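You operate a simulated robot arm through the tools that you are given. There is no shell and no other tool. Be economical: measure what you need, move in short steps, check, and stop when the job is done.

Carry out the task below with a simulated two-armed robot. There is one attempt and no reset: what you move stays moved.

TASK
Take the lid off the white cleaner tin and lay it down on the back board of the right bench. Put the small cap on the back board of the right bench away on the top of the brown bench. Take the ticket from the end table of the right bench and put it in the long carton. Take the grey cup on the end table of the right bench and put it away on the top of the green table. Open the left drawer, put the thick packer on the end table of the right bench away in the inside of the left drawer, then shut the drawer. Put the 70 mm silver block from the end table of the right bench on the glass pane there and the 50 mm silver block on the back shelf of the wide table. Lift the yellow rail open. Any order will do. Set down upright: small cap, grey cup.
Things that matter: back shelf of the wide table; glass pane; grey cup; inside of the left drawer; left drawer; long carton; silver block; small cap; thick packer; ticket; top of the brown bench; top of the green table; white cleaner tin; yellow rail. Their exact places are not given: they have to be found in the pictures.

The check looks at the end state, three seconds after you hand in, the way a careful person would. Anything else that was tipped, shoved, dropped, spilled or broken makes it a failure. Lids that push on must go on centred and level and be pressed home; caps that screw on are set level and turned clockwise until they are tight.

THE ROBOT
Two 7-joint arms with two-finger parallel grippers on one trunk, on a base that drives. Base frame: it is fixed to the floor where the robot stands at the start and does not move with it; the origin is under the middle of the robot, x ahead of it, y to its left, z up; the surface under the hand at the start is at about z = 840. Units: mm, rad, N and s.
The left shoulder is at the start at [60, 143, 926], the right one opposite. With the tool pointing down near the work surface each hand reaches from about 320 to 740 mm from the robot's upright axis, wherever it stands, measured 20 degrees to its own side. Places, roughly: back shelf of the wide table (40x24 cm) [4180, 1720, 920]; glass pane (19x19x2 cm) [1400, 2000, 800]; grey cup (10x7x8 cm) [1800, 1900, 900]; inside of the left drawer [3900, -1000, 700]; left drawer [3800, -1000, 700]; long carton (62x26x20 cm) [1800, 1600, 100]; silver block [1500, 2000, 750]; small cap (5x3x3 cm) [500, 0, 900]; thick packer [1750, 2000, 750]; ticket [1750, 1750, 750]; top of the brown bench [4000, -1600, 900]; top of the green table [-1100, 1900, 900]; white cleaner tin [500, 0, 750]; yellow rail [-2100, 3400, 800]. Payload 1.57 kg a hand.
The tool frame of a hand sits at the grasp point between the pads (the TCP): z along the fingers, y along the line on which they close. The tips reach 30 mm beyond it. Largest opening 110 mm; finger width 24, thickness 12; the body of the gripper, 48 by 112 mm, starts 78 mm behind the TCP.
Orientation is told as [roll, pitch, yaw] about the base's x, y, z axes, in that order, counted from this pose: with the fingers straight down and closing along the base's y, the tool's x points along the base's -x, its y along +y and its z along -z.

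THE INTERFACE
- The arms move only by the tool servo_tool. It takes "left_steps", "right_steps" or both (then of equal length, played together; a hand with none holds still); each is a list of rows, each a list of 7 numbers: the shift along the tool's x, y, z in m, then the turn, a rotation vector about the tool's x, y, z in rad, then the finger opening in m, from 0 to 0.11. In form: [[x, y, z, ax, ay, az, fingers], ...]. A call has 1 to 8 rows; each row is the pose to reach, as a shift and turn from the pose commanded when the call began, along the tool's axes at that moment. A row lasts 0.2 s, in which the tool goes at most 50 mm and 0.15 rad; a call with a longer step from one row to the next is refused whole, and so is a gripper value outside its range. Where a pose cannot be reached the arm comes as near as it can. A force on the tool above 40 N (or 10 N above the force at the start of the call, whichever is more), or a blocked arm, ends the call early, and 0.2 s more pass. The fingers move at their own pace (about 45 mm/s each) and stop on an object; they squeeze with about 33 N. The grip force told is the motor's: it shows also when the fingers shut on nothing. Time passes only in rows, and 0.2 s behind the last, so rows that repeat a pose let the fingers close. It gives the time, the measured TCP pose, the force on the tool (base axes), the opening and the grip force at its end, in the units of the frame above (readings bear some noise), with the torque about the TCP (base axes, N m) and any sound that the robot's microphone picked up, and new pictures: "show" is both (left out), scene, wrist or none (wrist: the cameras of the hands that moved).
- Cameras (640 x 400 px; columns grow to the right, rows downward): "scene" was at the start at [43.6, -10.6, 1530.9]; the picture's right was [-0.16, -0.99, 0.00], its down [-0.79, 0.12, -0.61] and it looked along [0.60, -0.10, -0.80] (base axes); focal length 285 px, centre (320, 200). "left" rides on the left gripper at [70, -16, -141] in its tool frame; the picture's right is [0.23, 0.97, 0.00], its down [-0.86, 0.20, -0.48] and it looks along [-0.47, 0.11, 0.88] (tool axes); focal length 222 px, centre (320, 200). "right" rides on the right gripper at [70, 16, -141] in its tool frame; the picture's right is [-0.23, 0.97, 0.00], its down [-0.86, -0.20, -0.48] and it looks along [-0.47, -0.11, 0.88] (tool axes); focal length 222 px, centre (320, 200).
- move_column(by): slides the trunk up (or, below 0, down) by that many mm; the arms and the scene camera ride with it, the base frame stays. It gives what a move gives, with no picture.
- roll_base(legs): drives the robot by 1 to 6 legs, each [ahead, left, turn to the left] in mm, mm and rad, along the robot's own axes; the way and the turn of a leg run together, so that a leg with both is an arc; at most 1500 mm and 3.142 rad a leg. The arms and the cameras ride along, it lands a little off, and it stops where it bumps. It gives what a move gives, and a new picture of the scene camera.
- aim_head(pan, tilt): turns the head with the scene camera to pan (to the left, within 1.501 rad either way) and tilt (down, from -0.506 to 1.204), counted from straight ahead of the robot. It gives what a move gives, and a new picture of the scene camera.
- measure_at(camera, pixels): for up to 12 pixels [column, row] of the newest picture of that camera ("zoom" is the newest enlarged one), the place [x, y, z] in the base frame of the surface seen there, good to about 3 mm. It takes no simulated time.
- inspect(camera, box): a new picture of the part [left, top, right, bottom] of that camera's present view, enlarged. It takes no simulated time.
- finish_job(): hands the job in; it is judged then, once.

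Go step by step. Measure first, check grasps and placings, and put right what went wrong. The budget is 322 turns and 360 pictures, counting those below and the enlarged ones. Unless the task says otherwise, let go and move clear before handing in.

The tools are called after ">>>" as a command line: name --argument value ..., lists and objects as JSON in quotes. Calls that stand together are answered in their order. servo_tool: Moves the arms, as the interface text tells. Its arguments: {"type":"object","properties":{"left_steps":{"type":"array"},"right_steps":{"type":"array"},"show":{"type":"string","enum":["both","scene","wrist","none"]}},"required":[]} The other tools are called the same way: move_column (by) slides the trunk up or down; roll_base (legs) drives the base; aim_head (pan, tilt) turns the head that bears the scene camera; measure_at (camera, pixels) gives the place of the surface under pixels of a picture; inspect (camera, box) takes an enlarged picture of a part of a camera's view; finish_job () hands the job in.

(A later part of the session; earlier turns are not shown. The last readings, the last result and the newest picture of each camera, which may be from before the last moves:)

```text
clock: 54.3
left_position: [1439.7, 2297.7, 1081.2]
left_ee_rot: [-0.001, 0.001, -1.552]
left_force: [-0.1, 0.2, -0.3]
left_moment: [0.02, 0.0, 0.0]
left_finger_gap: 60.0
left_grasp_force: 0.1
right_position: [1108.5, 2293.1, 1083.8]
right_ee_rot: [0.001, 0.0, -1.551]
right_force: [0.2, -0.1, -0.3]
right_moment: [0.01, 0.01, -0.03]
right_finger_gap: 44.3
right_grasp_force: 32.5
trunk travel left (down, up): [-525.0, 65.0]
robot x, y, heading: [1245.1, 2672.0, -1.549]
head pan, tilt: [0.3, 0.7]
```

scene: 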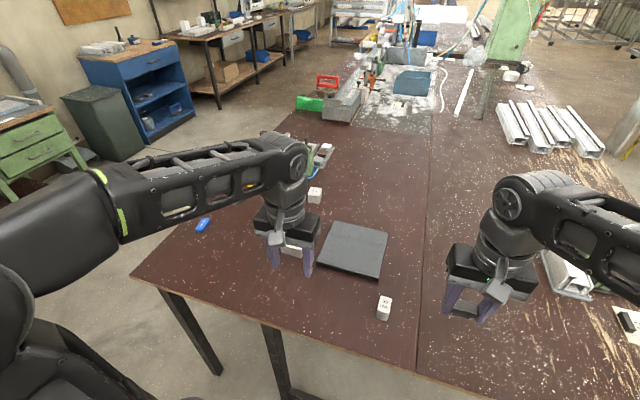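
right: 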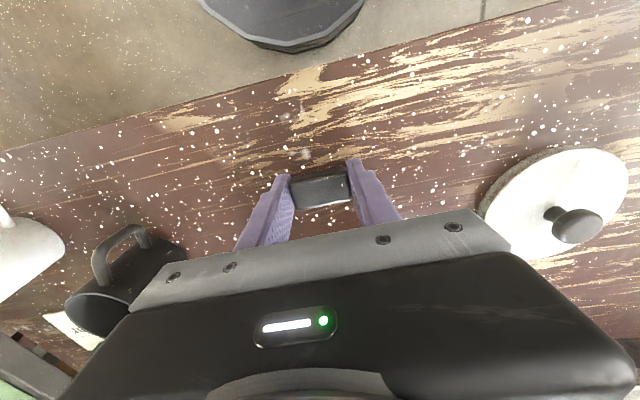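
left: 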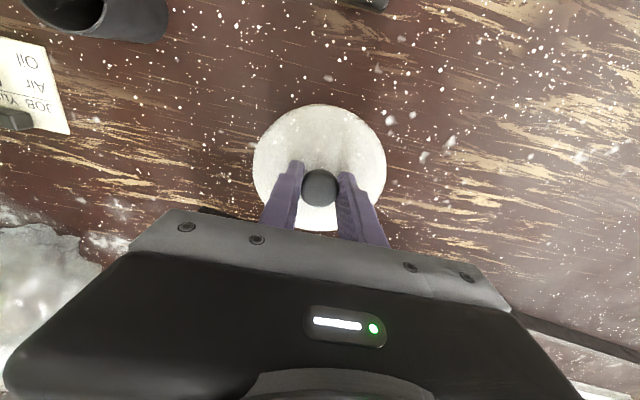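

Three white-silver blocks are visible: (384,307), (292,250), (315,195). Enlarge to read them and measure.

>>> inspect --camera "scene" --box '[140, 130, 440, 330]'

>>> inspect --camera "scene" --box '[360, 280, 410, 330]'

>>> inspect --camera "scene" --box '[290, 130, 350, 210]'

>>> measure_at --camera "scene" --pixels '[[379, 295], [391, 298], [377, 308], [384, 318], [309, 190], [321, 191], [314, 200], [355, 250], [202, 225], [353, 223], [330, 225], [385, 240]]'

```text
2.00 times, centred on (290, 230) of scene
```

zoom: 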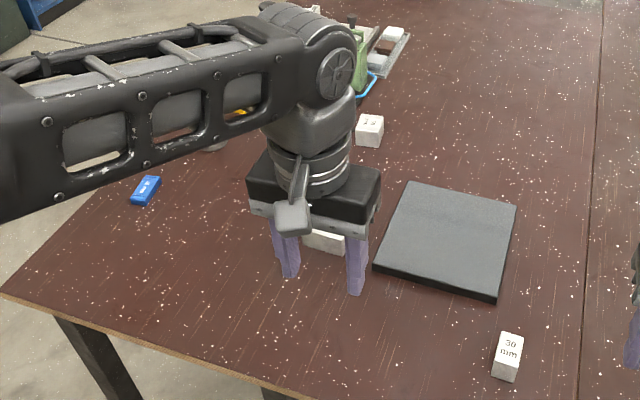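

```text
8.00 times, centred on (385, 305) of scene
```

zoom: 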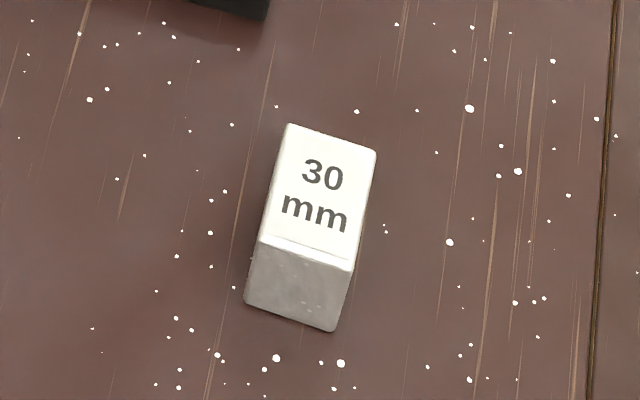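

```text
5.00 times, centred on (320, 170) of scene
```

zoom: 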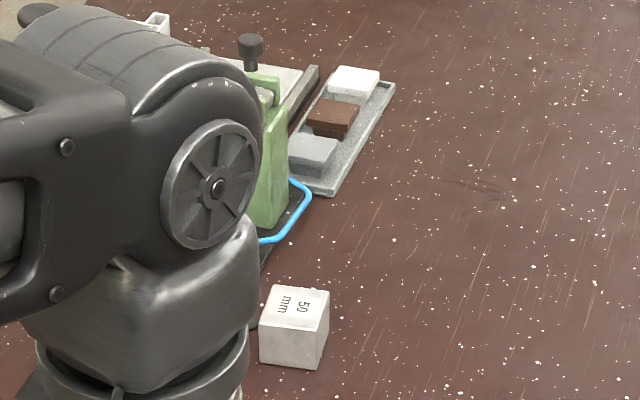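

```text
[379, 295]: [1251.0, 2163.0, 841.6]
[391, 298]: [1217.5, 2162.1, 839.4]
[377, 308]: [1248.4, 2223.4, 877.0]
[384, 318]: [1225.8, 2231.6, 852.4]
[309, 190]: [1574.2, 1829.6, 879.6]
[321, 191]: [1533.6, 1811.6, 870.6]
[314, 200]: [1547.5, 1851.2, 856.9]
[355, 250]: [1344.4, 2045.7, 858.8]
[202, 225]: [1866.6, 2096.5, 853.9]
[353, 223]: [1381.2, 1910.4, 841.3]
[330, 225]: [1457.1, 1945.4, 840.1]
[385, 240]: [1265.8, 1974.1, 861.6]
```

The block at (384,307) reads 30 mm and (315,195) reads 50 mm; the one under the left hand should be 70. Look further left.

>>> aim_head --pan 0.85 --tilt 0.75

>>> inspect --camera "left" --box '[160, 0, 480, 200]'

```text
clock: 55.3
left_position: [1439.7, 2297.9, 1080.1]
left_ee_rot: [-0.001, 0.002, -1.552]
left_force: [0.6, -0.9, 0.1]
left_moment: [-0.01, 0.0, 0.01]
left_finger_gap: 60.2
left_grasp_force: 0.1
right_position: [1108.6, 2293.6, 1082.2]
right_ee_rot: [0.0, 0.001, -1.551]
right_force: [-0.5, 0.3, -0.2]
right_moment: [0.01, -0.01, 0.0]
right_finger_gap: 44.0
right_grasp_force: 33.2
trunk travel left (down, up): [-525.0, 65.0]
robot x, y, heading: [1242.2, 2676.6, -1.555]
head pan, tilt: [0.85, 0.75]
```

scene: 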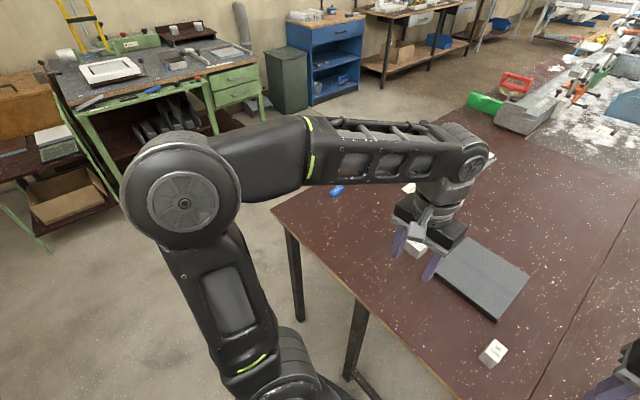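

```text
2.00 times, centred on (320, 100) of left
```

zoom: 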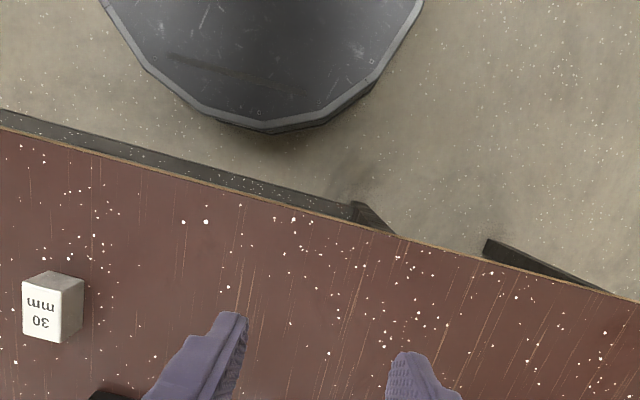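

I'll drive on past the bench corner to see the items and the floor beneath.

>>> roll_base --legs '[[0, 850, 0]]'

>>> aim_head --pan -0.2 --tilt 0.75

```text
clock: 59.7
left_position: [2276.8, 2310.9, 1078.9]
left_ee_rot: [-0.001, 0.0, -1.558]
left_force: [0.1, -0.4, -0.5]
left_moment: [0.0, -0.02, -0.01]
left_finger_gap: 59.9
left_grasp_force: 0.0
right_position: [1945.5, 2308.9, 1083.5]
right_ee_rot: [0.0, -0.002, -1.558]
right_force: [-0.1, -1.0, -0.2]
right_moment: [-0.02, -0.01, -0.02]
right_finger_gap: 44.0
right_grasp_force: 32.9
trunk travel left (down, up): [-525.0, 65.0]
robot x, y, heading: [2084.4, 2684.0, -1.557]
head pan, tilt: [0.85, 0.75]
```

scene: 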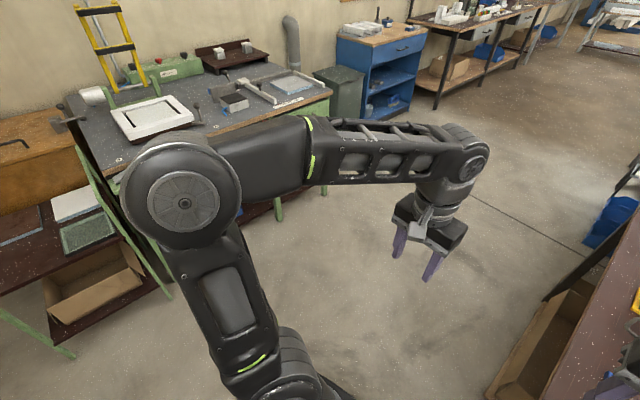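

```text
clock: 61.0
left_position: [2276.3, 2310.0, 1080.7]
left_ee_rot: [0.001, 0.001, -1.556]
left_force: [0.1, 0.0, -0.2]
left_moment: [0.01, 0.0, 0.04]
left_finger_gap: 59.9
left_grasp_force: 0.1
right_position: [1945.8, 2306.8, 1084.4]
right_ee_rot: [0.001, 0.001, -1.556]
right_force: [0.0, 0.4, 0.1]
right_moment: [0.05, -0.01, -0.03]
right_finger_gap: 44.2
right_grasp_force: 32.6
trunk travel left (down, up): [-525.0, 65.0]
robot x, y, heading: [2079.8, 2692.0, -1.556]
head pan, tilt: [-0.201, 0.75]
```

scene: 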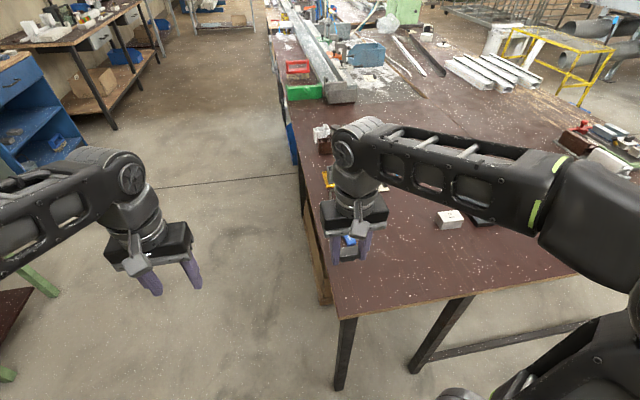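

The carton seems to stand on the floor against the bench's east side. Drive to the east side and face the bench.

>>> roll_base --legs '[[0, 420, 0], [800, 0, 0], [0, 0, -1.585]]'

>>> aim_head --pan 0.0 --tilt 0.85

```text
clock: 71.3
left_position: [2129.5, 1720.8, 1081.3]
left_ee_rot: [0.001, 0.0, 3.124]
left_force: [-0.5, -0.5, -0.6]
left_moment: [0.0, -0.01, -0.01]
left_finger_gap: 59.9
left_grasp_force: 0.0
right_position: [2135.5, 2051.0, 1083.0]
right_ee_rot: [-0.001, -0.001, 3.125]
right_force: [0.2, 1.0, -0.8]
right_moment: [0.0, -0.01, 0.01]
right_finger_gap: 44.0
right_grasp_force: 32.9
trunk travel left (down, up): [-525.0, 65.0]
robot x, y, heading: [2515.7, 1903.5, 3.13]
head pan, tilt: [-0.201, 0.75]
```

scene: 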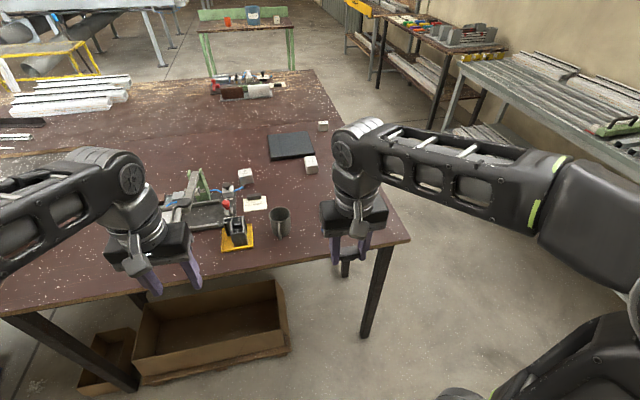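

```text
clock: 72.1
left_position: [2129.5, 1721.1, 1080.0]
left_ee_rot: [0.0, 0.001, 3.127]
left_force: [-0.4, 0.6, -0.2]
left_moment: [0.0, -0.01, 0.0]
left_finger_gap: 60.3
left_grasp_force: 0.1
right_position: [2137.1, 2051.1, 1083.5]
right_ee_rot: [0.0, 0.0, 3.124]
right_force: [-1.0, 0.4, 0.2]
right_moment: [0.0, 0.0, 0.01]
right_finger_gap: 44.1
right_grasp_force: 33.1
trunk travel left (down, up): [-525.0, 65.0]
robot x, y, heading: [2514.4, 1904.0, 3.124]
head pan, tilt: [0.0, 0.85]
```

scene: 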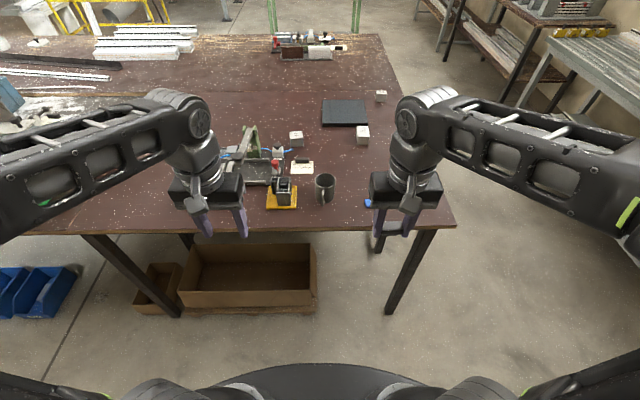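

Now the ticket (300,167), cup (325,188), blocks (297,140),(362,135), and the long carton (250,280) are visible. Enlarge and measure.

>>> inspect --camera "scene" --box '[210, 110, 350, 220]'

>>> measure_at --camera "scene" --pixels '[[302, 168], [325, 180], [297, 138], [362, 134], [368, 203], [258, 178], [283, 200], [185, 290], [315, 290], [316, 250], [205, 245], [250, 275]]'

>>> inspect --camera "scene" --box '[120, 220, 340, 330]'

```text
3.64 times, centred on (280, 165) of scene
```

zoom: 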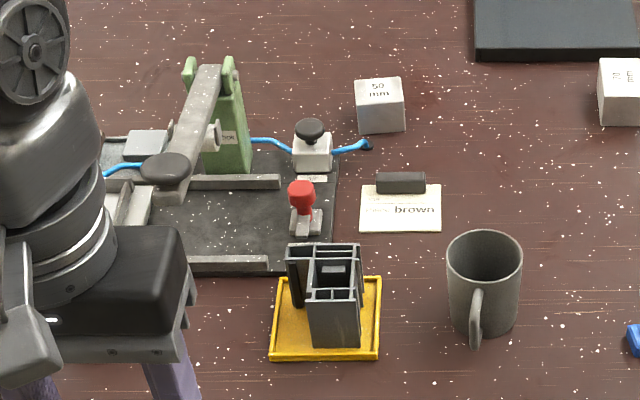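

```text
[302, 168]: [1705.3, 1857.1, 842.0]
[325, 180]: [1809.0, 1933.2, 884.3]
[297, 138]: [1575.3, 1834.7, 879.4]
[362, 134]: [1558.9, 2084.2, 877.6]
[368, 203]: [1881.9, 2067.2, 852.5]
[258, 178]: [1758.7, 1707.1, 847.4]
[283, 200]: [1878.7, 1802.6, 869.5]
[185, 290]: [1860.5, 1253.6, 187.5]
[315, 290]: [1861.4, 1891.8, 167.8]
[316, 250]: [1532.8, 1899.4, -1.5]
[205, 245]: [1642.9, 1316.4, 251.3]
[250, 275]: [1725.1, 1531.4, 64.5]
```

```text
2.91 times, centred on (230, 275) of scene
```

zoom: 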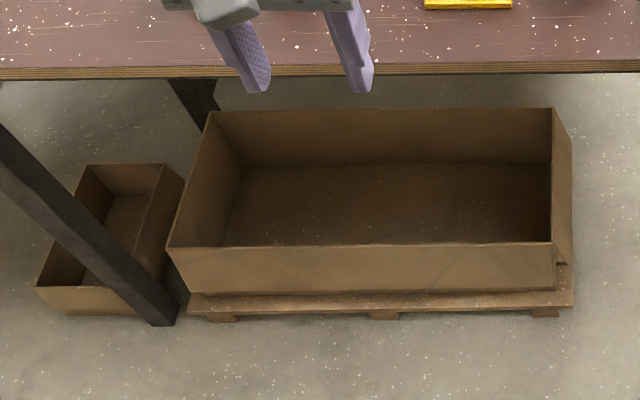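

Zoom on the card, on the blue piece and the fixture.

>>> inspect --camera "scene" --box '[284, 152, 320, 178]'

>>> inspect --camera "scene" --box '[355, 190, 385, 215]'

>>> inspect --camera "scene" --box '[350, 85, 395, 150]'

>>> inspect --camera "right" --box '[0, 0, 640, 250]'

```text
15.38 times, centred on (302, 165) of scene
```

zoom: 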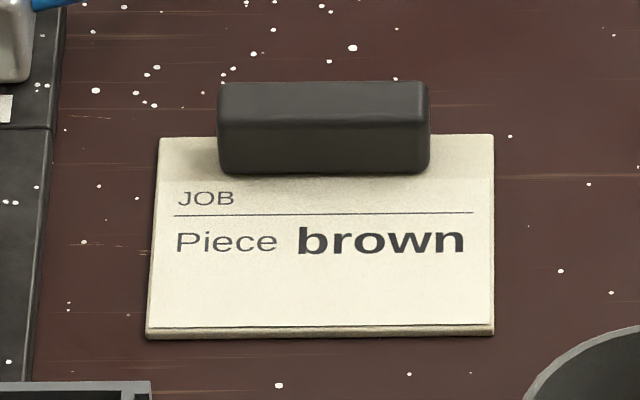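

```text
16.00 times, centred on (370, 202) of scene
```

zoom: 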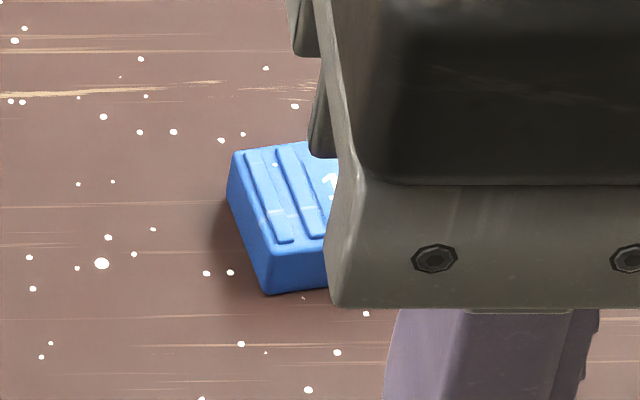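

```text
6.15 times, centred on (372, 118) of scene
```

zoom: 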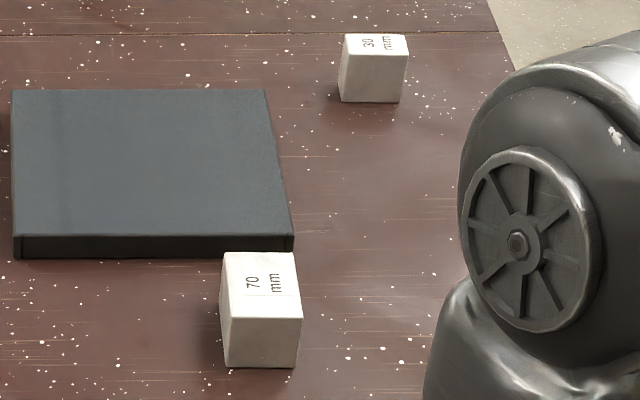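

```text
1.00 times, centred on (320, 125) of right (not enlarged: the box is as wide or as high as the picture)
```

zoom: 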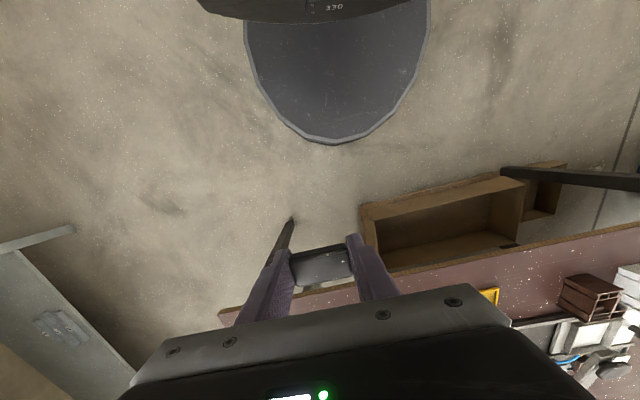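

Card "JOB – Piece brown" with a dark grip bar is the ticket; the blue piece with number is likely the packer. Measure the ticket bar, table edge and carton rim more finely.

>>> measure_at --camera "scene" --pixels '[[301, 159], [297, 160], [306, 160], [301, 163], [314, 173], [291, 173], [350, 229], [250, 232], [190, 302], [310, 303], [195, 288], [309, 289]]'

>>> servo_tool --right_steps '[[0.0, -0.03, 0, 0, 0, 0, 0.03], [0.0, -0.07, 0, 0, 0, 0, 0.03], [0.0, -0.11, 0, 0, 0, 0, 0.03], [0.0, -0.15, 0, 0, 0, 0, 0.03]]' --show "scene"

>>> inspect --camera "scene" --box '[340, 180, 400, 220]'

```text
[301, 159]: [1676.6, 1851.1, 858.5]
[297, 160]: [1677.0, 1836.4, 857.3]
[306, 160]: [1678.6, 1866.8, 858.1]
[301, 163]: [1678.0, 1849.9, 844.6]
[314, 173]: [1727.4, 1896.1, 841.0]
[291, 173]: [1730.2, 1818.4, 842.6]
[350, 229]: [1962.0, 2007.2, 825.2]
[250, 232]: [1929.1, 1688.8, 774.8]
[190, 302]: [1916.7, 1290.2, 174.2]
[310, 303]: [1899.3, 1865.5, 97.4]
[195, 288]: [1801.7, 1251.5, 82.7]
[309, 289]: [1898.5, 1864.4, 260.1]
```

```text
clock: 73.1
left_position: [2130.4, 1721.7, 1080.4]
left_ee_rot: [0.001, -0.002, 3.126]
left_force: [0.4, 0.6, 0.7]
left_moment: [-0.03, 0.0, -0.03]
left_finger_gap: 60.2
left_grasp_force: 0.0
right_position: [2139.2, 2202.1, 1081.8]
right_ee_rot: [0.001, 0.0, 3.126]
right_force: [-0.1, 0.0, 0.4]
right_moment: [-0.02, -0.03, -0.01]
right_finger_gap: 44.0
right_grasp_force: 33.0
trunk travel left (down, up): [-525.0, 65.0]
robot x, y, heading: [2513.7, 1902.7, 3.129]
head pan, tilt: [0.0, 0.85]
```

scene: 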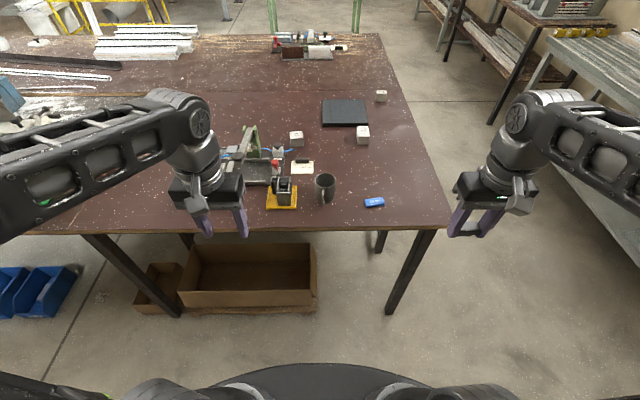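

```text
10.00 times, centred on (370, 200) of scene
```

zoom: 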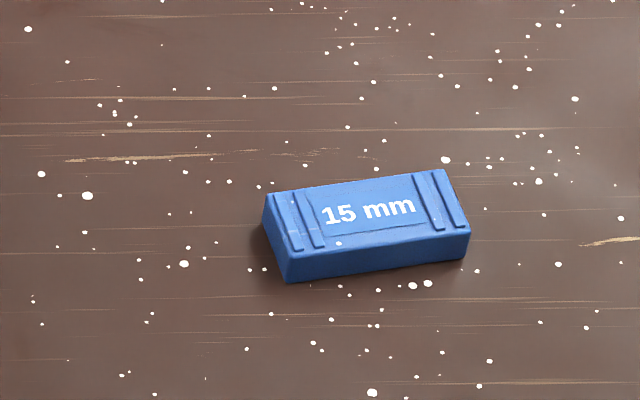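

Packer (blue, 15 mm) found. Carton spans about x 1640–1900, y 1255–1890, rim z≈260. Drive up to the table edge (axis x≈2310) for the ticket at (1677,1851).

>>> roll_base --legs '[[200, -80, 0]]'

>>> inspect --camera "left" --box '[0, 0, 640, 400]'

```text
clock: 74.7
left_position: [1931.5, 1805.1, 1079.1]
left_ee_rot: [0.0, 0.003, 3.125]
left_force: [0.2, 0.3, -0.9]
left_moment: [-0.02, -0.03, 0.01]
left_finger_gap: 60.1
left_grasp_force: 0.1
right_position: [1941.6, 2286.0, 1081.4]
right_ee_rot: [-0.001, 0.001, 3.123]
right_force: [1.0, 0.2, 0.1]
right_moment: [-0.03, -0.05, -0.03]
right_finger_gap: 44.4
right_grasp_force: 33.4
trunk travel left (down, up): [-525.0, 65.0]
robot x, y, heading: [2317.5, 1986.2, 3.122]
head pan, tilt: [0.0, 0.85]
```

scene: 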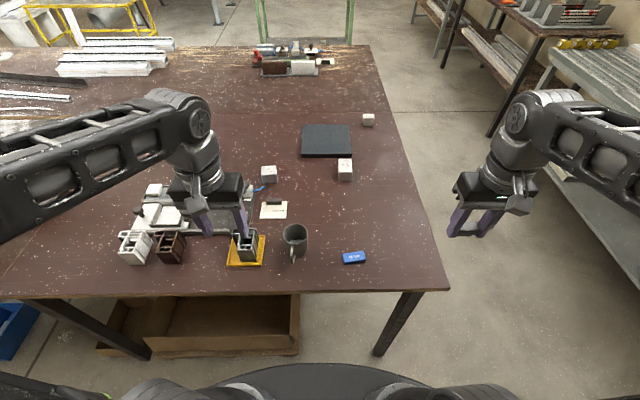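

```text
1.00 times, centred on (320, 200) of left (not enlarged: the box is as wide or as high as the picture)
```

zoom: 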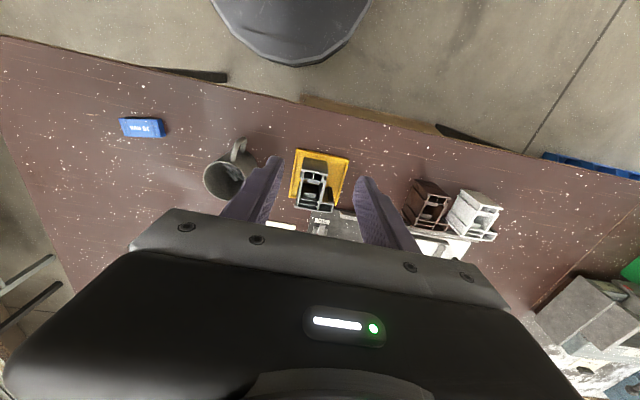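

Bring the left hand above the ticket bar.

>>> servo_tool --left_steps '[[-0.04, -0.008, 0, 0, 0, 0, 0.08], [-0.08, -0.016, 0, 0, 0, 0, 0.08], [-0.12, -0.024, 0, 0, 0, 0, 0.08], [-0.16, -0.032, 0, 0, 0, 0, 0.08], [-0.2, -0.04, 0, 0, 0, 0, 0.08], [-0.24, -0.046, 0.0, 0, 0, 0, 0.08], [-0.254, -0.046, 0.03, 0, 0, 0, 0.08], [-0.254, -0.046, 0.06, 0, 0, 0, 0.08]]' --show "both"

```text
clock: 76.5
left_position: [1704.5, 1850.2, 1040.3]
left_ee_rot: [0.0, -0.003, 3.125]
left_force: [-0.2, -1.2, 0.3]
left_moment: [-0.01, 0.0, 0.01]
left_finger_gap: 80.1
left_grasp_force: 0.0
left hand out of reach, approached as far as the arm can: row 5, 6, 7, 8
right_position: [1941.6, 2286.4, 1082.4]
right_ee_rot: [0.0, -0.001, 3.125]
right_force: [0.5, -1.0, 0.1]
right_moment: [0.03, 0.05, 0.01]
right_finger_gap: 44.2
right_grasp_force: 32.7
trunk travel left (down, up): [-525.0, 65.0]
robot x, y, heading: [2312.1, 1985.8, 3.123]
head pan, tilt: [0.0, 0.85]
```

scene: 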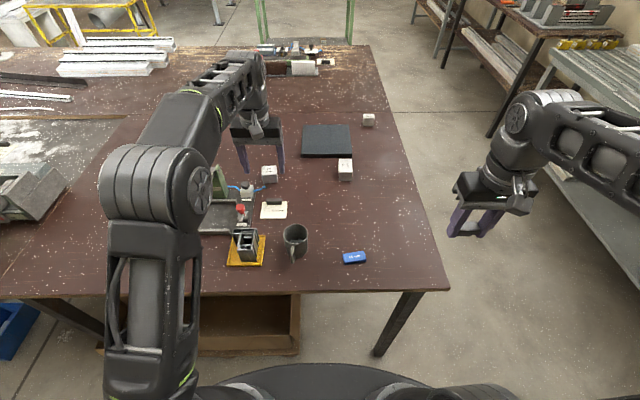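
left: 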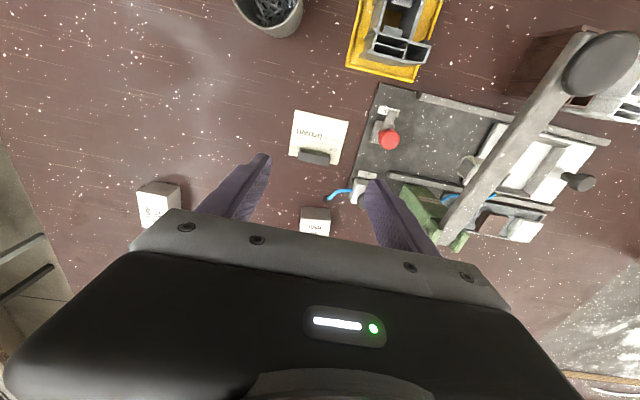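

Measure the bar from the left camera.

>>> measure_at --camera "left" --pixels '[[314, 156], [300, 154], [328, 158], [314, 163], [314, 151], [295, 135], [345, 135], [360, 192], [389, 140]]'

>>> inspect --camera "left" --box '[270, 90, 410, 210]'

```text
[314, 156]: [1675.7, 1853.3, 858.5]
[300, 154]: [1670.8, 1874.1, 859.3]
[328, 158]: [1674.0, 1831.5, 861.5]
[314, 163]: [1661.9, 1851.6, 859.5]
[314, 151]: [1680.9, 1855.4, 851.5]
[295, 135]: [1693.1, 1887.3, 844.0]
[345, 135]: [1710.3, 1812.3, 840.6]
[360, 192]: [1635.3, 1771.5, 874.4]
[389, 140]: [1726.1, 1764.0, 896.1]
```

```text
3.33 times, centred on (340, 150) of left
```

zoom: 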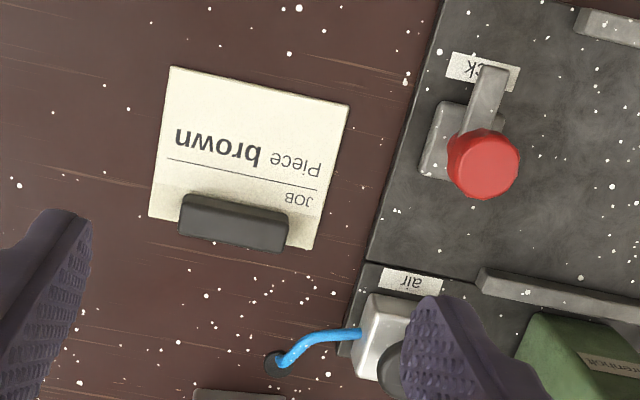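

Bar centre (1671,1852), top z 859. Move over it while descending, opening 66 mm.

>>> servo_tool --left_steps '[[-0.01, -0.002, 0.03, 0, 0, 0, 0.066], [-0.02, -0.002, 0.06, 0, 0, 0, 0.066], [-0.033, -0.002, 0.08, 0, 0, 0, 0.066], [-0.033, -0.002, 0.09, 0, 0, 0, 0.066]]' --show "wrist"

```text
clock: 77.5
left_position: [1673.2, 1853.3, 953.2]
left_ee_rot: [0.0, 0.001, 3.121]
left_force: [0.6, 0.3, -0.4]
left_moment: [0.01, 0.03, 0.0]
left_finger_gap: 65.9
left_grasp_force: 0.1
right_position: [1943.5, 2286.1, 1082.9]
right_ee_rot: [0.001, -0.001, 3.124]
right_force: [0.3, -0.4, -0.2]
right_moment: [0.03, 0.01, 0.03]
right_finger_gap: 44.1
right_grasp_force: 33.2
trunk travel left (down, up): [-525.0, 65.0]
robot x, y, heading: [2316.8, 1985.4, 3.122]
head pan, tilt: [0.0, 0.85]
```

left: 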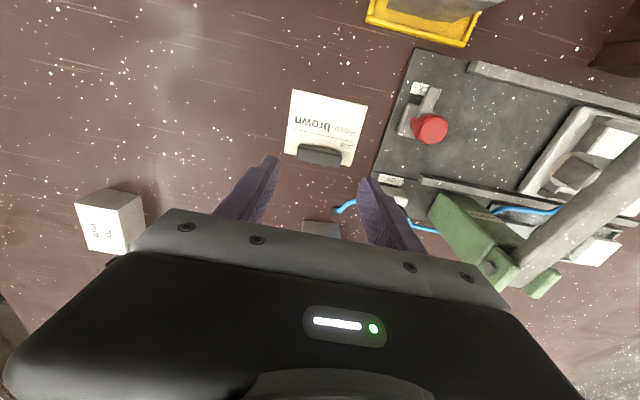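

Positioned. Descend to z≈874 and close on the bar.

>>> servo_tool --left_steps '[[0.002, 0.001, 0.03, 0, 0, 0, 0.066], [0.002, 0.001, 0.06, 0, 0, 0, 0.066], [0.002, 0.001, 0.074, 0, 0, 0, 0.066], [0.002, 0.001, 0.078, 0, 0, 0, 0.05], [0.002, 0.001, 0.078, 0, 0, 0, 0.03], [0.002, 0.001, 0.078, 0, 0, 0, 0.03], [0.002, 0.001, 0.078, 0, 0, 0, 0.03]]' --show "wrist"

```text
clock: 79.1
left_position: [1675.8, 1852.5, 873.3]
left_ee_rot: [-0.002, 0.0, 3.123]
left_force: [-1.3, 0.1, 3.7]
left_moment: [0.04, 0.0, 0.02]
left_finger_gap: 48.9
left_grasp_force: 33.4
right_position: [1943.1, 2285.7, 1082.7]
right_ee_rot: [-0.001, 0.0, 3.124]
right_force: [0.2, -0.4, -0.4]
right_moment: [-0.01, 0.02, -0.01]
right_finger_gap: 44.1
right_grasp_force: 33.2
trunk travel left (down, up): [-525.0, 65.0]
robot x, y, heading: [2318.1, 1985.2, 3.122]
head pan, tilt: [0.0, 0.85]
```

left: 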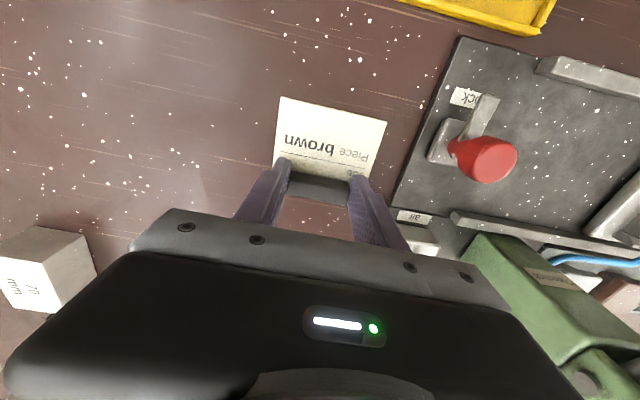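

Gripped at 49 mm. Lift straight and check the card comes with it.

>>> servo_tool --left_steps '[[0, 0, -0.02, 0, 0, 0, 0.03], [0, 0, -0.05, 0, 0, 0, 0.03], [0, 0, -0.085, 0, 0, 0, 0.03], [0, 0, -0.12, 0, 0, 0, 0.03]]' --show "wrist"

```text
clock: 80.1
left_position: [1676.0, 1852.5, 994.0]
left_ee_rot: [0.0, 0.001, 3.125]
left_force: [1.0, 0.0, -1.1]
left_moment: [-0.05, 0.01, 0.02]
left_finger_gap: 48.6
left_grasp_force: 32.8
right_position: [1942.4, 2286.3, 1080.9]
right_ee_rot: [0.001, 0.0, 3.123]
right_force: [-0.5, -0.1, 0.0]
right_moment: [-0.02, 0.03, 0.0]
right_finger_gap: 44.2
right_grasp_force: 32.8
trunk travel left (down, up): [-525.0, 65.0]
robot x, y, heading: [2315.4, 1986.6, 3.117]
head pan, tilt: [0.0, 0.85]
```

left: 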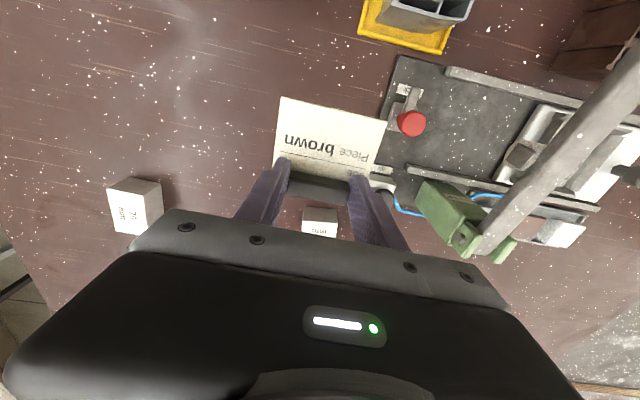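

The card comes along. Retract the left hand over open floor side, then back off.

>>> servo_tool --left_steps '[[0.03, 0.0, -0.03, 0, 0, 0, 0.03], [0.07, 0.0, -0.04, 0, 0, 0, 0.03], [0.11, 0.0, -0.06, 0, 0, 0, 0.03], [0.15, 0.01, -0.08, 0, 0, 0, 0.03], [0.19, 0.02, -0.08, 0, 0, 0, 0.03], [0.23, 0.03, -0.08, 0, 0, 0, 0.03], [0.265, 0.04, -0.08, 0, 0, 0, 0.03]]' --show "none"

>>> roll_base --legs '[[-250, 0, 0.015], [0, 280, 0]]'

```text
clock: 81.7
left_position: [1944.1, 1807.0, 1074.5]
left_ee_rot: [0.001, -0.001, 3.126]
left_force: [-0.8, -0.3, -0.5]
left_moment: [-0.01, 0.02, 0.01]
left_finger_gap: 48.8
left_grasp_force: 33.3
right_position: [1944.0, 2285.5, 1083.0]
right_ee_rot: [0.0, -0.001, 3.123]
right_force: [-0.2, 0.9, 0.5]
right_moment: [0.01, 0.01, 0.03]
right_finger_gap: 44.3
right_grasp_force: 32.5
trunk travel left (down, up): [-525.0, 65.0]
robot x, y, heading: [2317.9, 1989.2, 3.12]
head pan, tilt: [0.0, 0.85]
```

```text
clock: 85.1
left_position: [2197.2, 1516.7, 1073.4]
left_ee_rot: [0.0, 0.001, -3.14]
left_force: [-0.3, -0.1, 0.3]
left_moment: [0.0, -0.01, -0.01]
left_finger_gap: 48.9
left_grasp_force: 33.2
right_position: [2187.8, 1996.0, 1083.7]
right_ee_rot: [-0.001, 0.001, -3.139]
right_force: [0.3, -0.1, -0.2]
right_moment: [0.03, -0.01, 0.0]
right_finger_gap: 43.9
right_grasp_force: 33.2
trunk travel left (down, up): [-525.0, 65.0]
robot x, y, heading: [2567.1, 1706.5, -3.146]
head pan, tilt: [0.0, 0.85]
```

scene: 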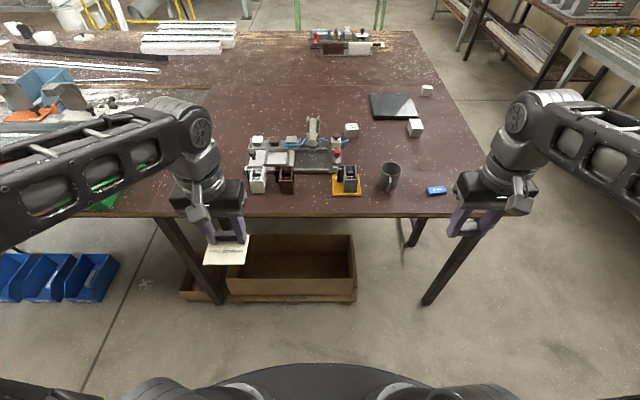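

Clear of the table edge. Lower the trunk by 480 mm and look at the carton.

>>> move_column --by -480

>>> aim_head --pan 0.15 --tilt 0.8

>>> measure_at --camera "scene" --pixels '[[320, 200], [300, 220], [350, 220], [330, 250]]'

```text
refused: -480 is not a number from -400 to 400
```

```text
clock: 85.8
left_position: [2197.2, 1516.7, 1073.4]
left_ee_rot: [0.002, -0.001, -3.141]
left_force: [-0.7, -0.5, 0.2]
left_moment: [-0.03, -0.01, -0.01]
left_finger_gap: 48.9
left_grasp_force: 33.1
right_position: [2189.2, 1996.0, 1081.4]
right_ee_rot: [0.001, -0.001, -3.14]
right_force: [0.4, 0.0, 0.9]
right_moment: [-0.02, 0.01, -0.02]
right_finger_gap: 44.1
right_grasp_force: 32.8
trunk travel left (down, up): [-525.0, 65.0]
robot x, y, heading: [2569.3, 1703.5, -3.143]
head pan, tilt: [0.15, 0.799]
```

scene: 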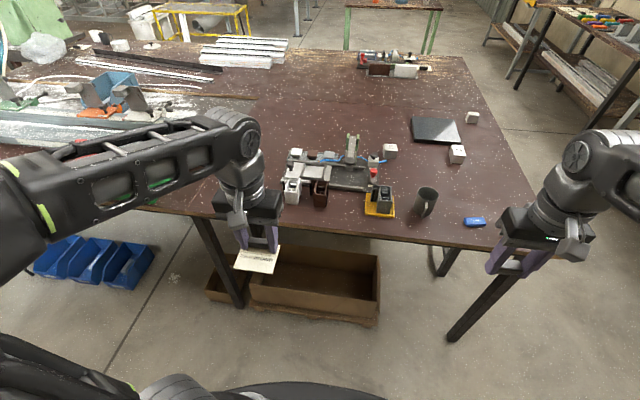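

```text
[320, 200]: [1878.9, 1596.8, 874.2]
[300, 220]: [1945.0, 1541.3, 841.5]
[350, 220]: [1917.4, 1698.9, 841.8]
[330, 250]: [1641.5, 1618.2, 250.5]
```

Measure the leg and carton rims, then lower the trunk.

>>> measure_at --camera "scene" --pixels '[[215, 250], [238, 300], [470, 315], [255, 285], [375, 297], [378, 258], [252, 290], [374, 302], [320, 290], [320, 270]]'

>>> move_column --by -400

>>> aim_head --pan 0.1 --tilt 0.8

```text
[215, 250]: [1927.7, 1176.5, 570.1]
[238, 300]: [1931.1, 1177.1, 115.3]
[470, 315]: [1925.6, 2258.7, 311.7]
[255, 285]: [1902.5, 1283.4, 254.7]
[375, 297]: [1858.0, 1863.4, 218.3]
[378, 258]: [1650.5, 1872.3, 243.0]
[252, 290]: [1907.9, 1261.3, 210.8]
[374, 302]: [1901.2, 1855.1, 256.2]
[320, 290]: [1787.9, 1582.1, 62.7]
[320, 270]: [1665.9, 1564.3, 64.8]
```

```text
clock: 89.6
left_position: [2198.0, 1516.9, 674.3]
left_ee_rot: [0.001, -0.001, -3.14]
left_force: [0.3, -0.5, -0.7]
left_moment: [0.02, 0.0, 0.0]
left_finger_gap: 48.7
left_grasp_force: 33.1
right_position: [2186.8, 1994.5, 683.8]
right_ee_rot: [0.0, 0.001, -3.139]
right_force: [-0.4, -0.6, -0.1]
right_moment: [-0.03, -0.02, 0.01]
right_finger_gap: 44.2
right_grasp_force: 32.8
trunk travel left (down, up): [-125.0, 465.0]
robot x, y, heading: [2565.8, 1704.1, -3.142]
head pan, tilt: [0.15, 0.799]
```

```text
clock: 90.3
left_position: [2197.3, 1517.2, 675.3]
left_ee_rot: [0.0, 0.0, -3.141]
left_force: [0.0, 0.3, -0.5]
left_moment: [-0.01, 0.02, 0.04]
left_finger_gap: 48.5
left_grasp_force: 32.7
right_position: [2187.2, 1995.3, 682.4]
right_ee_rot: [0.0, -0.001, -3.14]
right_force: [0.3, 0.2, 0.3]
right_moment: [0.03, -0.02, 0.01]
right_finger_gap: 44.2
right_grasp_force: 33.1
trunk travel left (down, up): [-125.0, 465.0]
robot x, y, heading: [2567.5, 1708.7, -3.135]
head pan, tilt: [0.099, 0.799]
```

scene: 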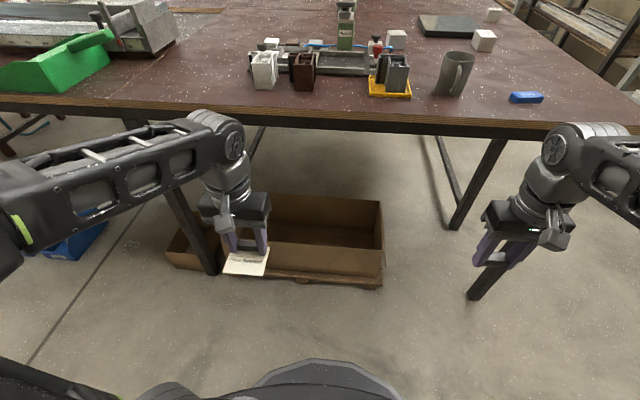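

Carton interior: x 1650–1900, y 1260–1872, rim z≈256, floor z≈64. Lower trunk 110 more, then the left hand 230 mm down.

>>> move_column --by -110

>>> servo_tool --left_steps '[[0, 0, 0.04, 0, 0, 0, 0.03], [0, 0, 0.08, 0, 0, 0, 0.03], [0, 0, 0.12, 0, 0, 0, 0.03], [0, 0, 0.16, 0, 0, 0, 0.03], [0, 0, 0.2, 0, 0, 0, 0.03], [0, 0, 0.23, 0, 0, 0, 0.03]]' --show "scene"

```text
clock: 91.7
left_position: [2196.5, 1516.8, 564.5]
left_ee_rot: [0.0, 0.0, -3.14]
left_force: [0.0, 1.6, 0.4]
left_moment: [0.0, 0.0, 0.01]
left_finger_gap: 48.5
left_grasp_force: 33.5
right_position: [2187.5, 1995.7, 572.5]
right_ee_rot: [0.001, 0.0, -3.141]
right_force: [0.0, 0.4, 0.0]
right_moment: [0.01, 0.01, 0.01]
right_finger_gap: 43.9
right_grasp_force: 32.9
trunk travel left (down, up): [-15.0, 575.0]
robot x, y, heading: [2568.7, 1700.8, -3.143]
head pan, tilt: [0.099, 0.799]
```

```text
clock: 93.1
left_position: [2198.7, 1516.2, 331.6]
left_ee_rot: [0.001, 0.001, -3.14]
left_force: [-0.2, 0.4, -0.4]
left_moment: [-0.04, 0.0, -0.01]
left_finger_gap: 48.6
left_grasp_force: 32.8
right_position: [2188.3, 1995.6, 572.0]
right_ee_rot: [0.0, 0.0, -3.14]
right_force: [0.0, 0.7, -0.5]
right_moment: [0.0, 0.04, 0.0]
right_finger_gap: 44.0
right_grasp_force: 33.1
trunk travel left (down, up): [-15.0, 575.0]
robot x, y, heading: [2565.2, 1702.1, -3.141]
head pan, tilt: [0.099, 0.799]
```

scene: 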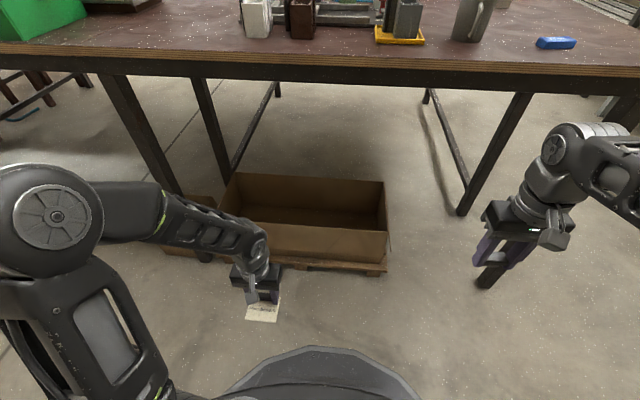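

Check where the elbow and forearm are relative to the table.

>>> measure_at --camera "scene" --pixels '[[55, 215], [150, 215], [245, 235], [90, 190], [300, 85]]'

```text
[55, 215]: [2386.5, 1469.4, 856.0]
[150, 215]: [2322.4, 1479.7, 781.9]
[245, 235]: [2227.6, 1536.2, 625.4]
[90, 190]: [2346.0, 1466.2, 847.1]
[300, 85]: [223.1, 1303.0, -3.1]
```

The forearm is high for a straight-down entry under the table, so tilt the hand forward by 0.75 rad first.

>>> servo_tool --left_steps '[[0, 0, 0, 0, -0.15, 0, 0.03], [0, 0, 0, 0, -0.3, 0, 0.03], [0, 0, 0, 0, -0.45, 0, 0.03], [0, 0, 0, 0, -0.6, 0, 0.03], [0, 0, 0, 0, -0.75, 0, 0.03]]' --show "scene"

>>> measure_at --camera "scene" --pixels '[[55, 215], [150, 240], [230, 275], [90, 190]]'

```text
clock: 94.3
left_position: [2099.9, 1526.5, 311.9]
left_ee_rot: [-0.003, -0.751, -3.138]
left_force: [0.1, 0.0, -0.1]
left_moment: [-0.01, -0.01, -0.02]
left_finger_gap: 48.6
left_grasp_force: 33.3
left hand out of reach, approached as far as the arm can: row 2, 3, 4, 5
right_position: [2188.5, 1995.7, 572.1]
right_ee_rot: [0.0, 0.0, -3.141]
right_force: [-0.4, 0.8, 0.5]
right_moment: [0.06, 0.04, -0.02]
right_finger_gap: 43.9
right_grasp_force: 33.3
trunk travel left (down, up): [-15.0, 575.0]
robot x, y, heading: [2564.1, 1705.5, -3.141]
head pan, tilt: [0.099, 0.799]
```

scene: 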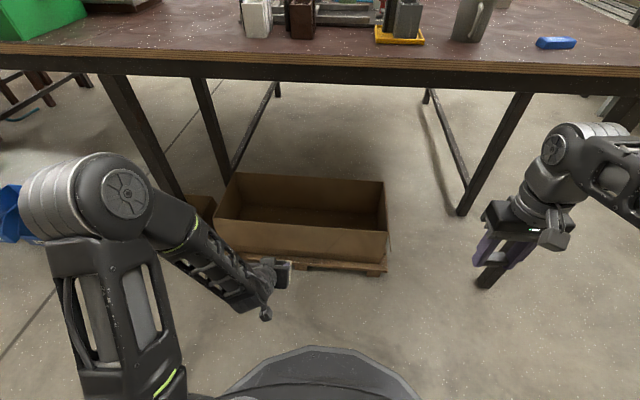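

```text
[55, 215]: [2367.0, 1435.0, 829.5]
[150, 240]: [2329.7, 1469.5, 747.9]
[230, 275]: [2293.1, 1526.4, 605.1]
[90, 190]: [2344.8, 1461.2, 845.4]
```

Tilted. Raise 60 mm, then drive 135 mm forward.

>>> servo_tool --left_steps '[[-0.02, 0, -0.022, 0, 0, 0, 0.03], [-0.041, 0, -0.044, 0, 0, 0, 0.03]]' --show "none"

>>> roll_base --legs '[[135, 0, 0]]'

```text
clock: 94.9
left_position: [2089.1, 1528.9, 372.3]
left_ee_rot: [0.001, -0.75, 3.141]
left_force: [0.2, -0.5, 0.0]
left_moment: [0.01, 0.0, 0.0]
left_finger_gap: 48.8
left_grasp_force: 32.8
left hand out of reach, approached as far as the arm can: row 1, 2
right_position: [2187.5, 1995.3, 571.9]
right_ee_rot: [0.001, -0.001, -3.139]
right_force: [-0.2, 0.2, -1.1]
right_moment: [0.0, -0.02, 0.01]
right_finger_gap: 44.1
right_grasp_force: 32.3
trunk travel left (down, up): [-15.0, 575.0]
robot x, y, heading: [2565.4, 1705.9, -3.139]
head pan, tilt: [0.099, 0.799]
```

```text
clock: 96.2
left_position: [1953.4, 1527.9, 370.5]
left_ee_rot: [0.001, -0.748, -3.14]
left_force: [0.3, 0.4, -0.7]
left_moment: [0.03, -0.01, -0.01]
left_finger_gap: 48.8
left_grasp_force: 32.8
right_position: [2052.2, 1995.1, 572.6]
right_ee_rot: [0.0, 0.0, -3.14]
right_force: [-0.6, 0.0, 0.4]
right_moment: [-0.01, -0.02, -0.01]
right_finger_gap: 44.2
right_grasp_force: 32.5
trunk travel left (down, up): [-15.0, 575.0]
robot x, y, heading: [2430.8, 1703.6, -3.142]
head pan, tilt: [0.099, 0.799]
```

scene: 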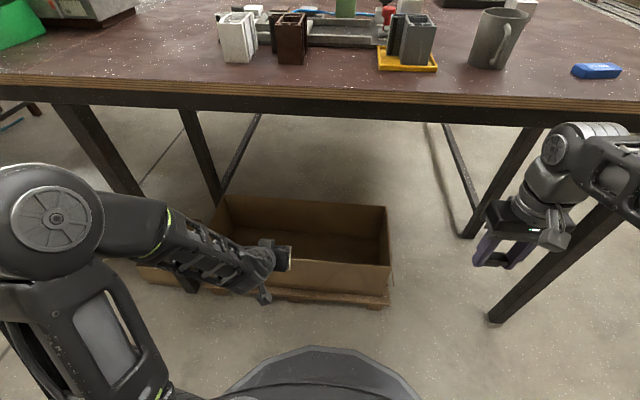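

Extend the hand 180 mm forward over the carton.

>>> servo_tool --left_steps '[[-0.026, 0, 0.0245, 0, 0, 0, 0.03], [-0.052, 0, 0.049, 0, 0, 0, 0.03], [-0.079, 0, 0.074, 0, 0, 0, 0.03], [-0.105, 0, 0.098, 0, 0, 0, 0.03], [-0.131, 0, 0.123, 0, 0, 0, 0.03]]'

```text
clock: 97.4
left_position: [1774.1, 1527.6, 372.5]
left_ee_rot: [0.0, -0.748, -3.14]
left_force: [0.2, 0.9, -0.4]
left_moment: [0.01, -0.01, 0.0]
left_finger_gap: 48.8
left_grasp_force: 33.3
right_position: [2053.6, 1995.4, 573.5]
right_ee_rot: [0.002, 0.0, -3.138]
right_force: [-0.1, -0.9, 0.9]
right_moment: [-0.03, 0.01, 0.03]
right_finger_gap: 44.2
right_grasp_force: 33.1
trunk travel left (down, up): [-15.0, 575.0]
robot x, y, heading: [2430.1, 1701.1, -3.138]
head pan, tilt: [0.099, 0.799]
```

scene: 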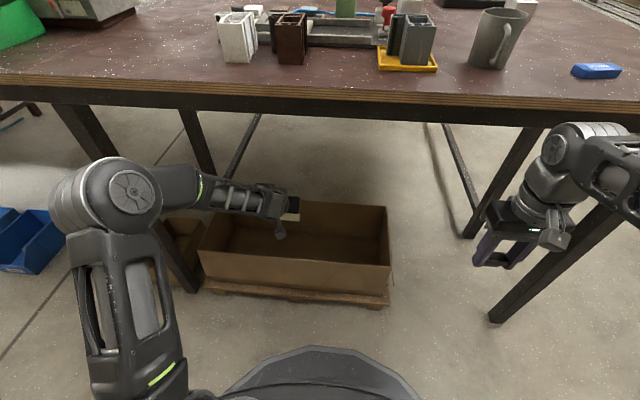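
left: 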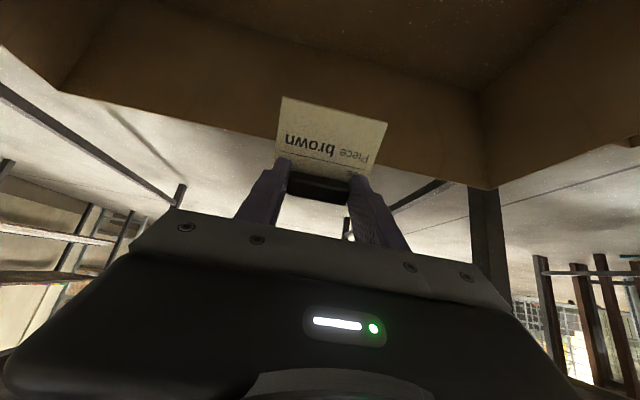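

Lower about 105 mm into the carton.

>>> servo_tool --left_steps '[[0.024, 0, 0.0255, 0, 0, 0, 0.03], [0.048, 0, 0.051, 0, 0, 0, 0.03], [0.0714, 0, 0.0767, 0, 0, 0, 0.03]]'

>>> inspect --camera "scene" --box '[160, 160, 400, 310]'

```text
clock: 98.2
left_position: [1773.5, 1527.5, 267.1]
left_ee_rot: [0.002, -0.749, -3.141]
left_force: [0.0, -0.7, 0.1]
left_moment: [0.02, 0.0, -0.03]
left_finger_gap: 48.5
left_grasp_force: 33.1
right_position: [2051.7, 1995.0, 571.9]
right_ee_rot: [0.001, 0.0, -3.14]
right_force: [-0.3, 0.1, -0.3]
right_moment: [0.01, 0.03, -0.03]
right_finger_gap: 44.0
right_grasp_force: 32.8
trunk travel left (down, up): [-15.0, 575.0]
robot x, y, heading: [2431.3, 1706.5, -3.137]
head pan, tilt: [0.099, 0.799]
```

scene: 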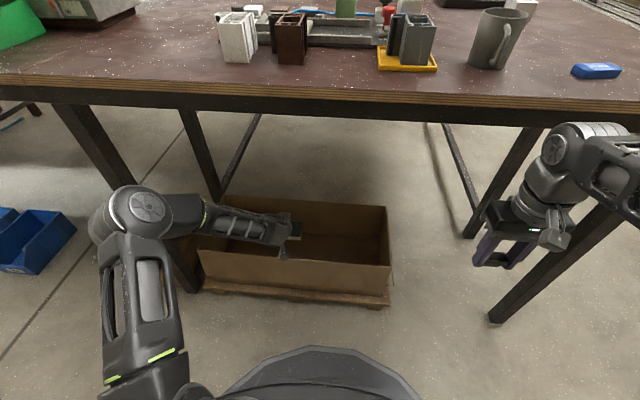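
left: 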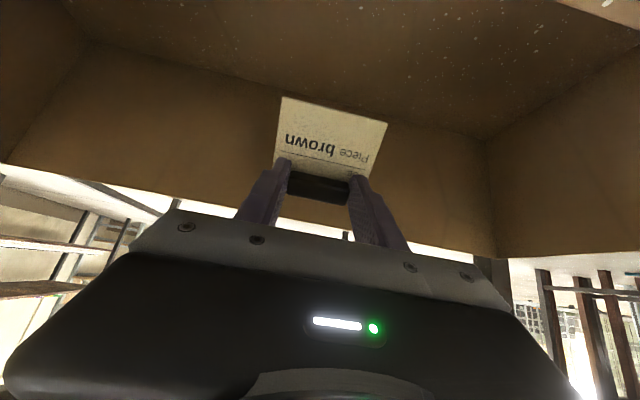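

```text
2.67 times, centred on (280, 235) of scene
```

zoom: 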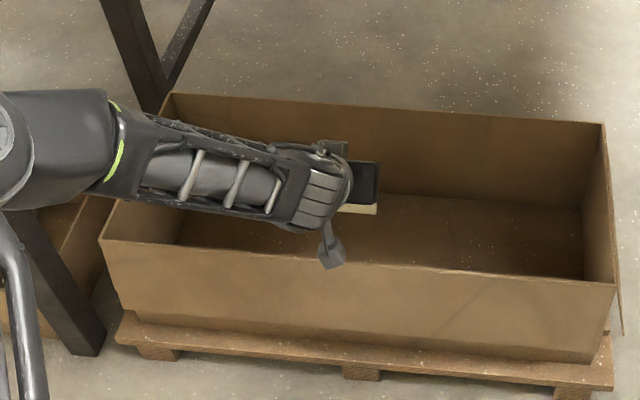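

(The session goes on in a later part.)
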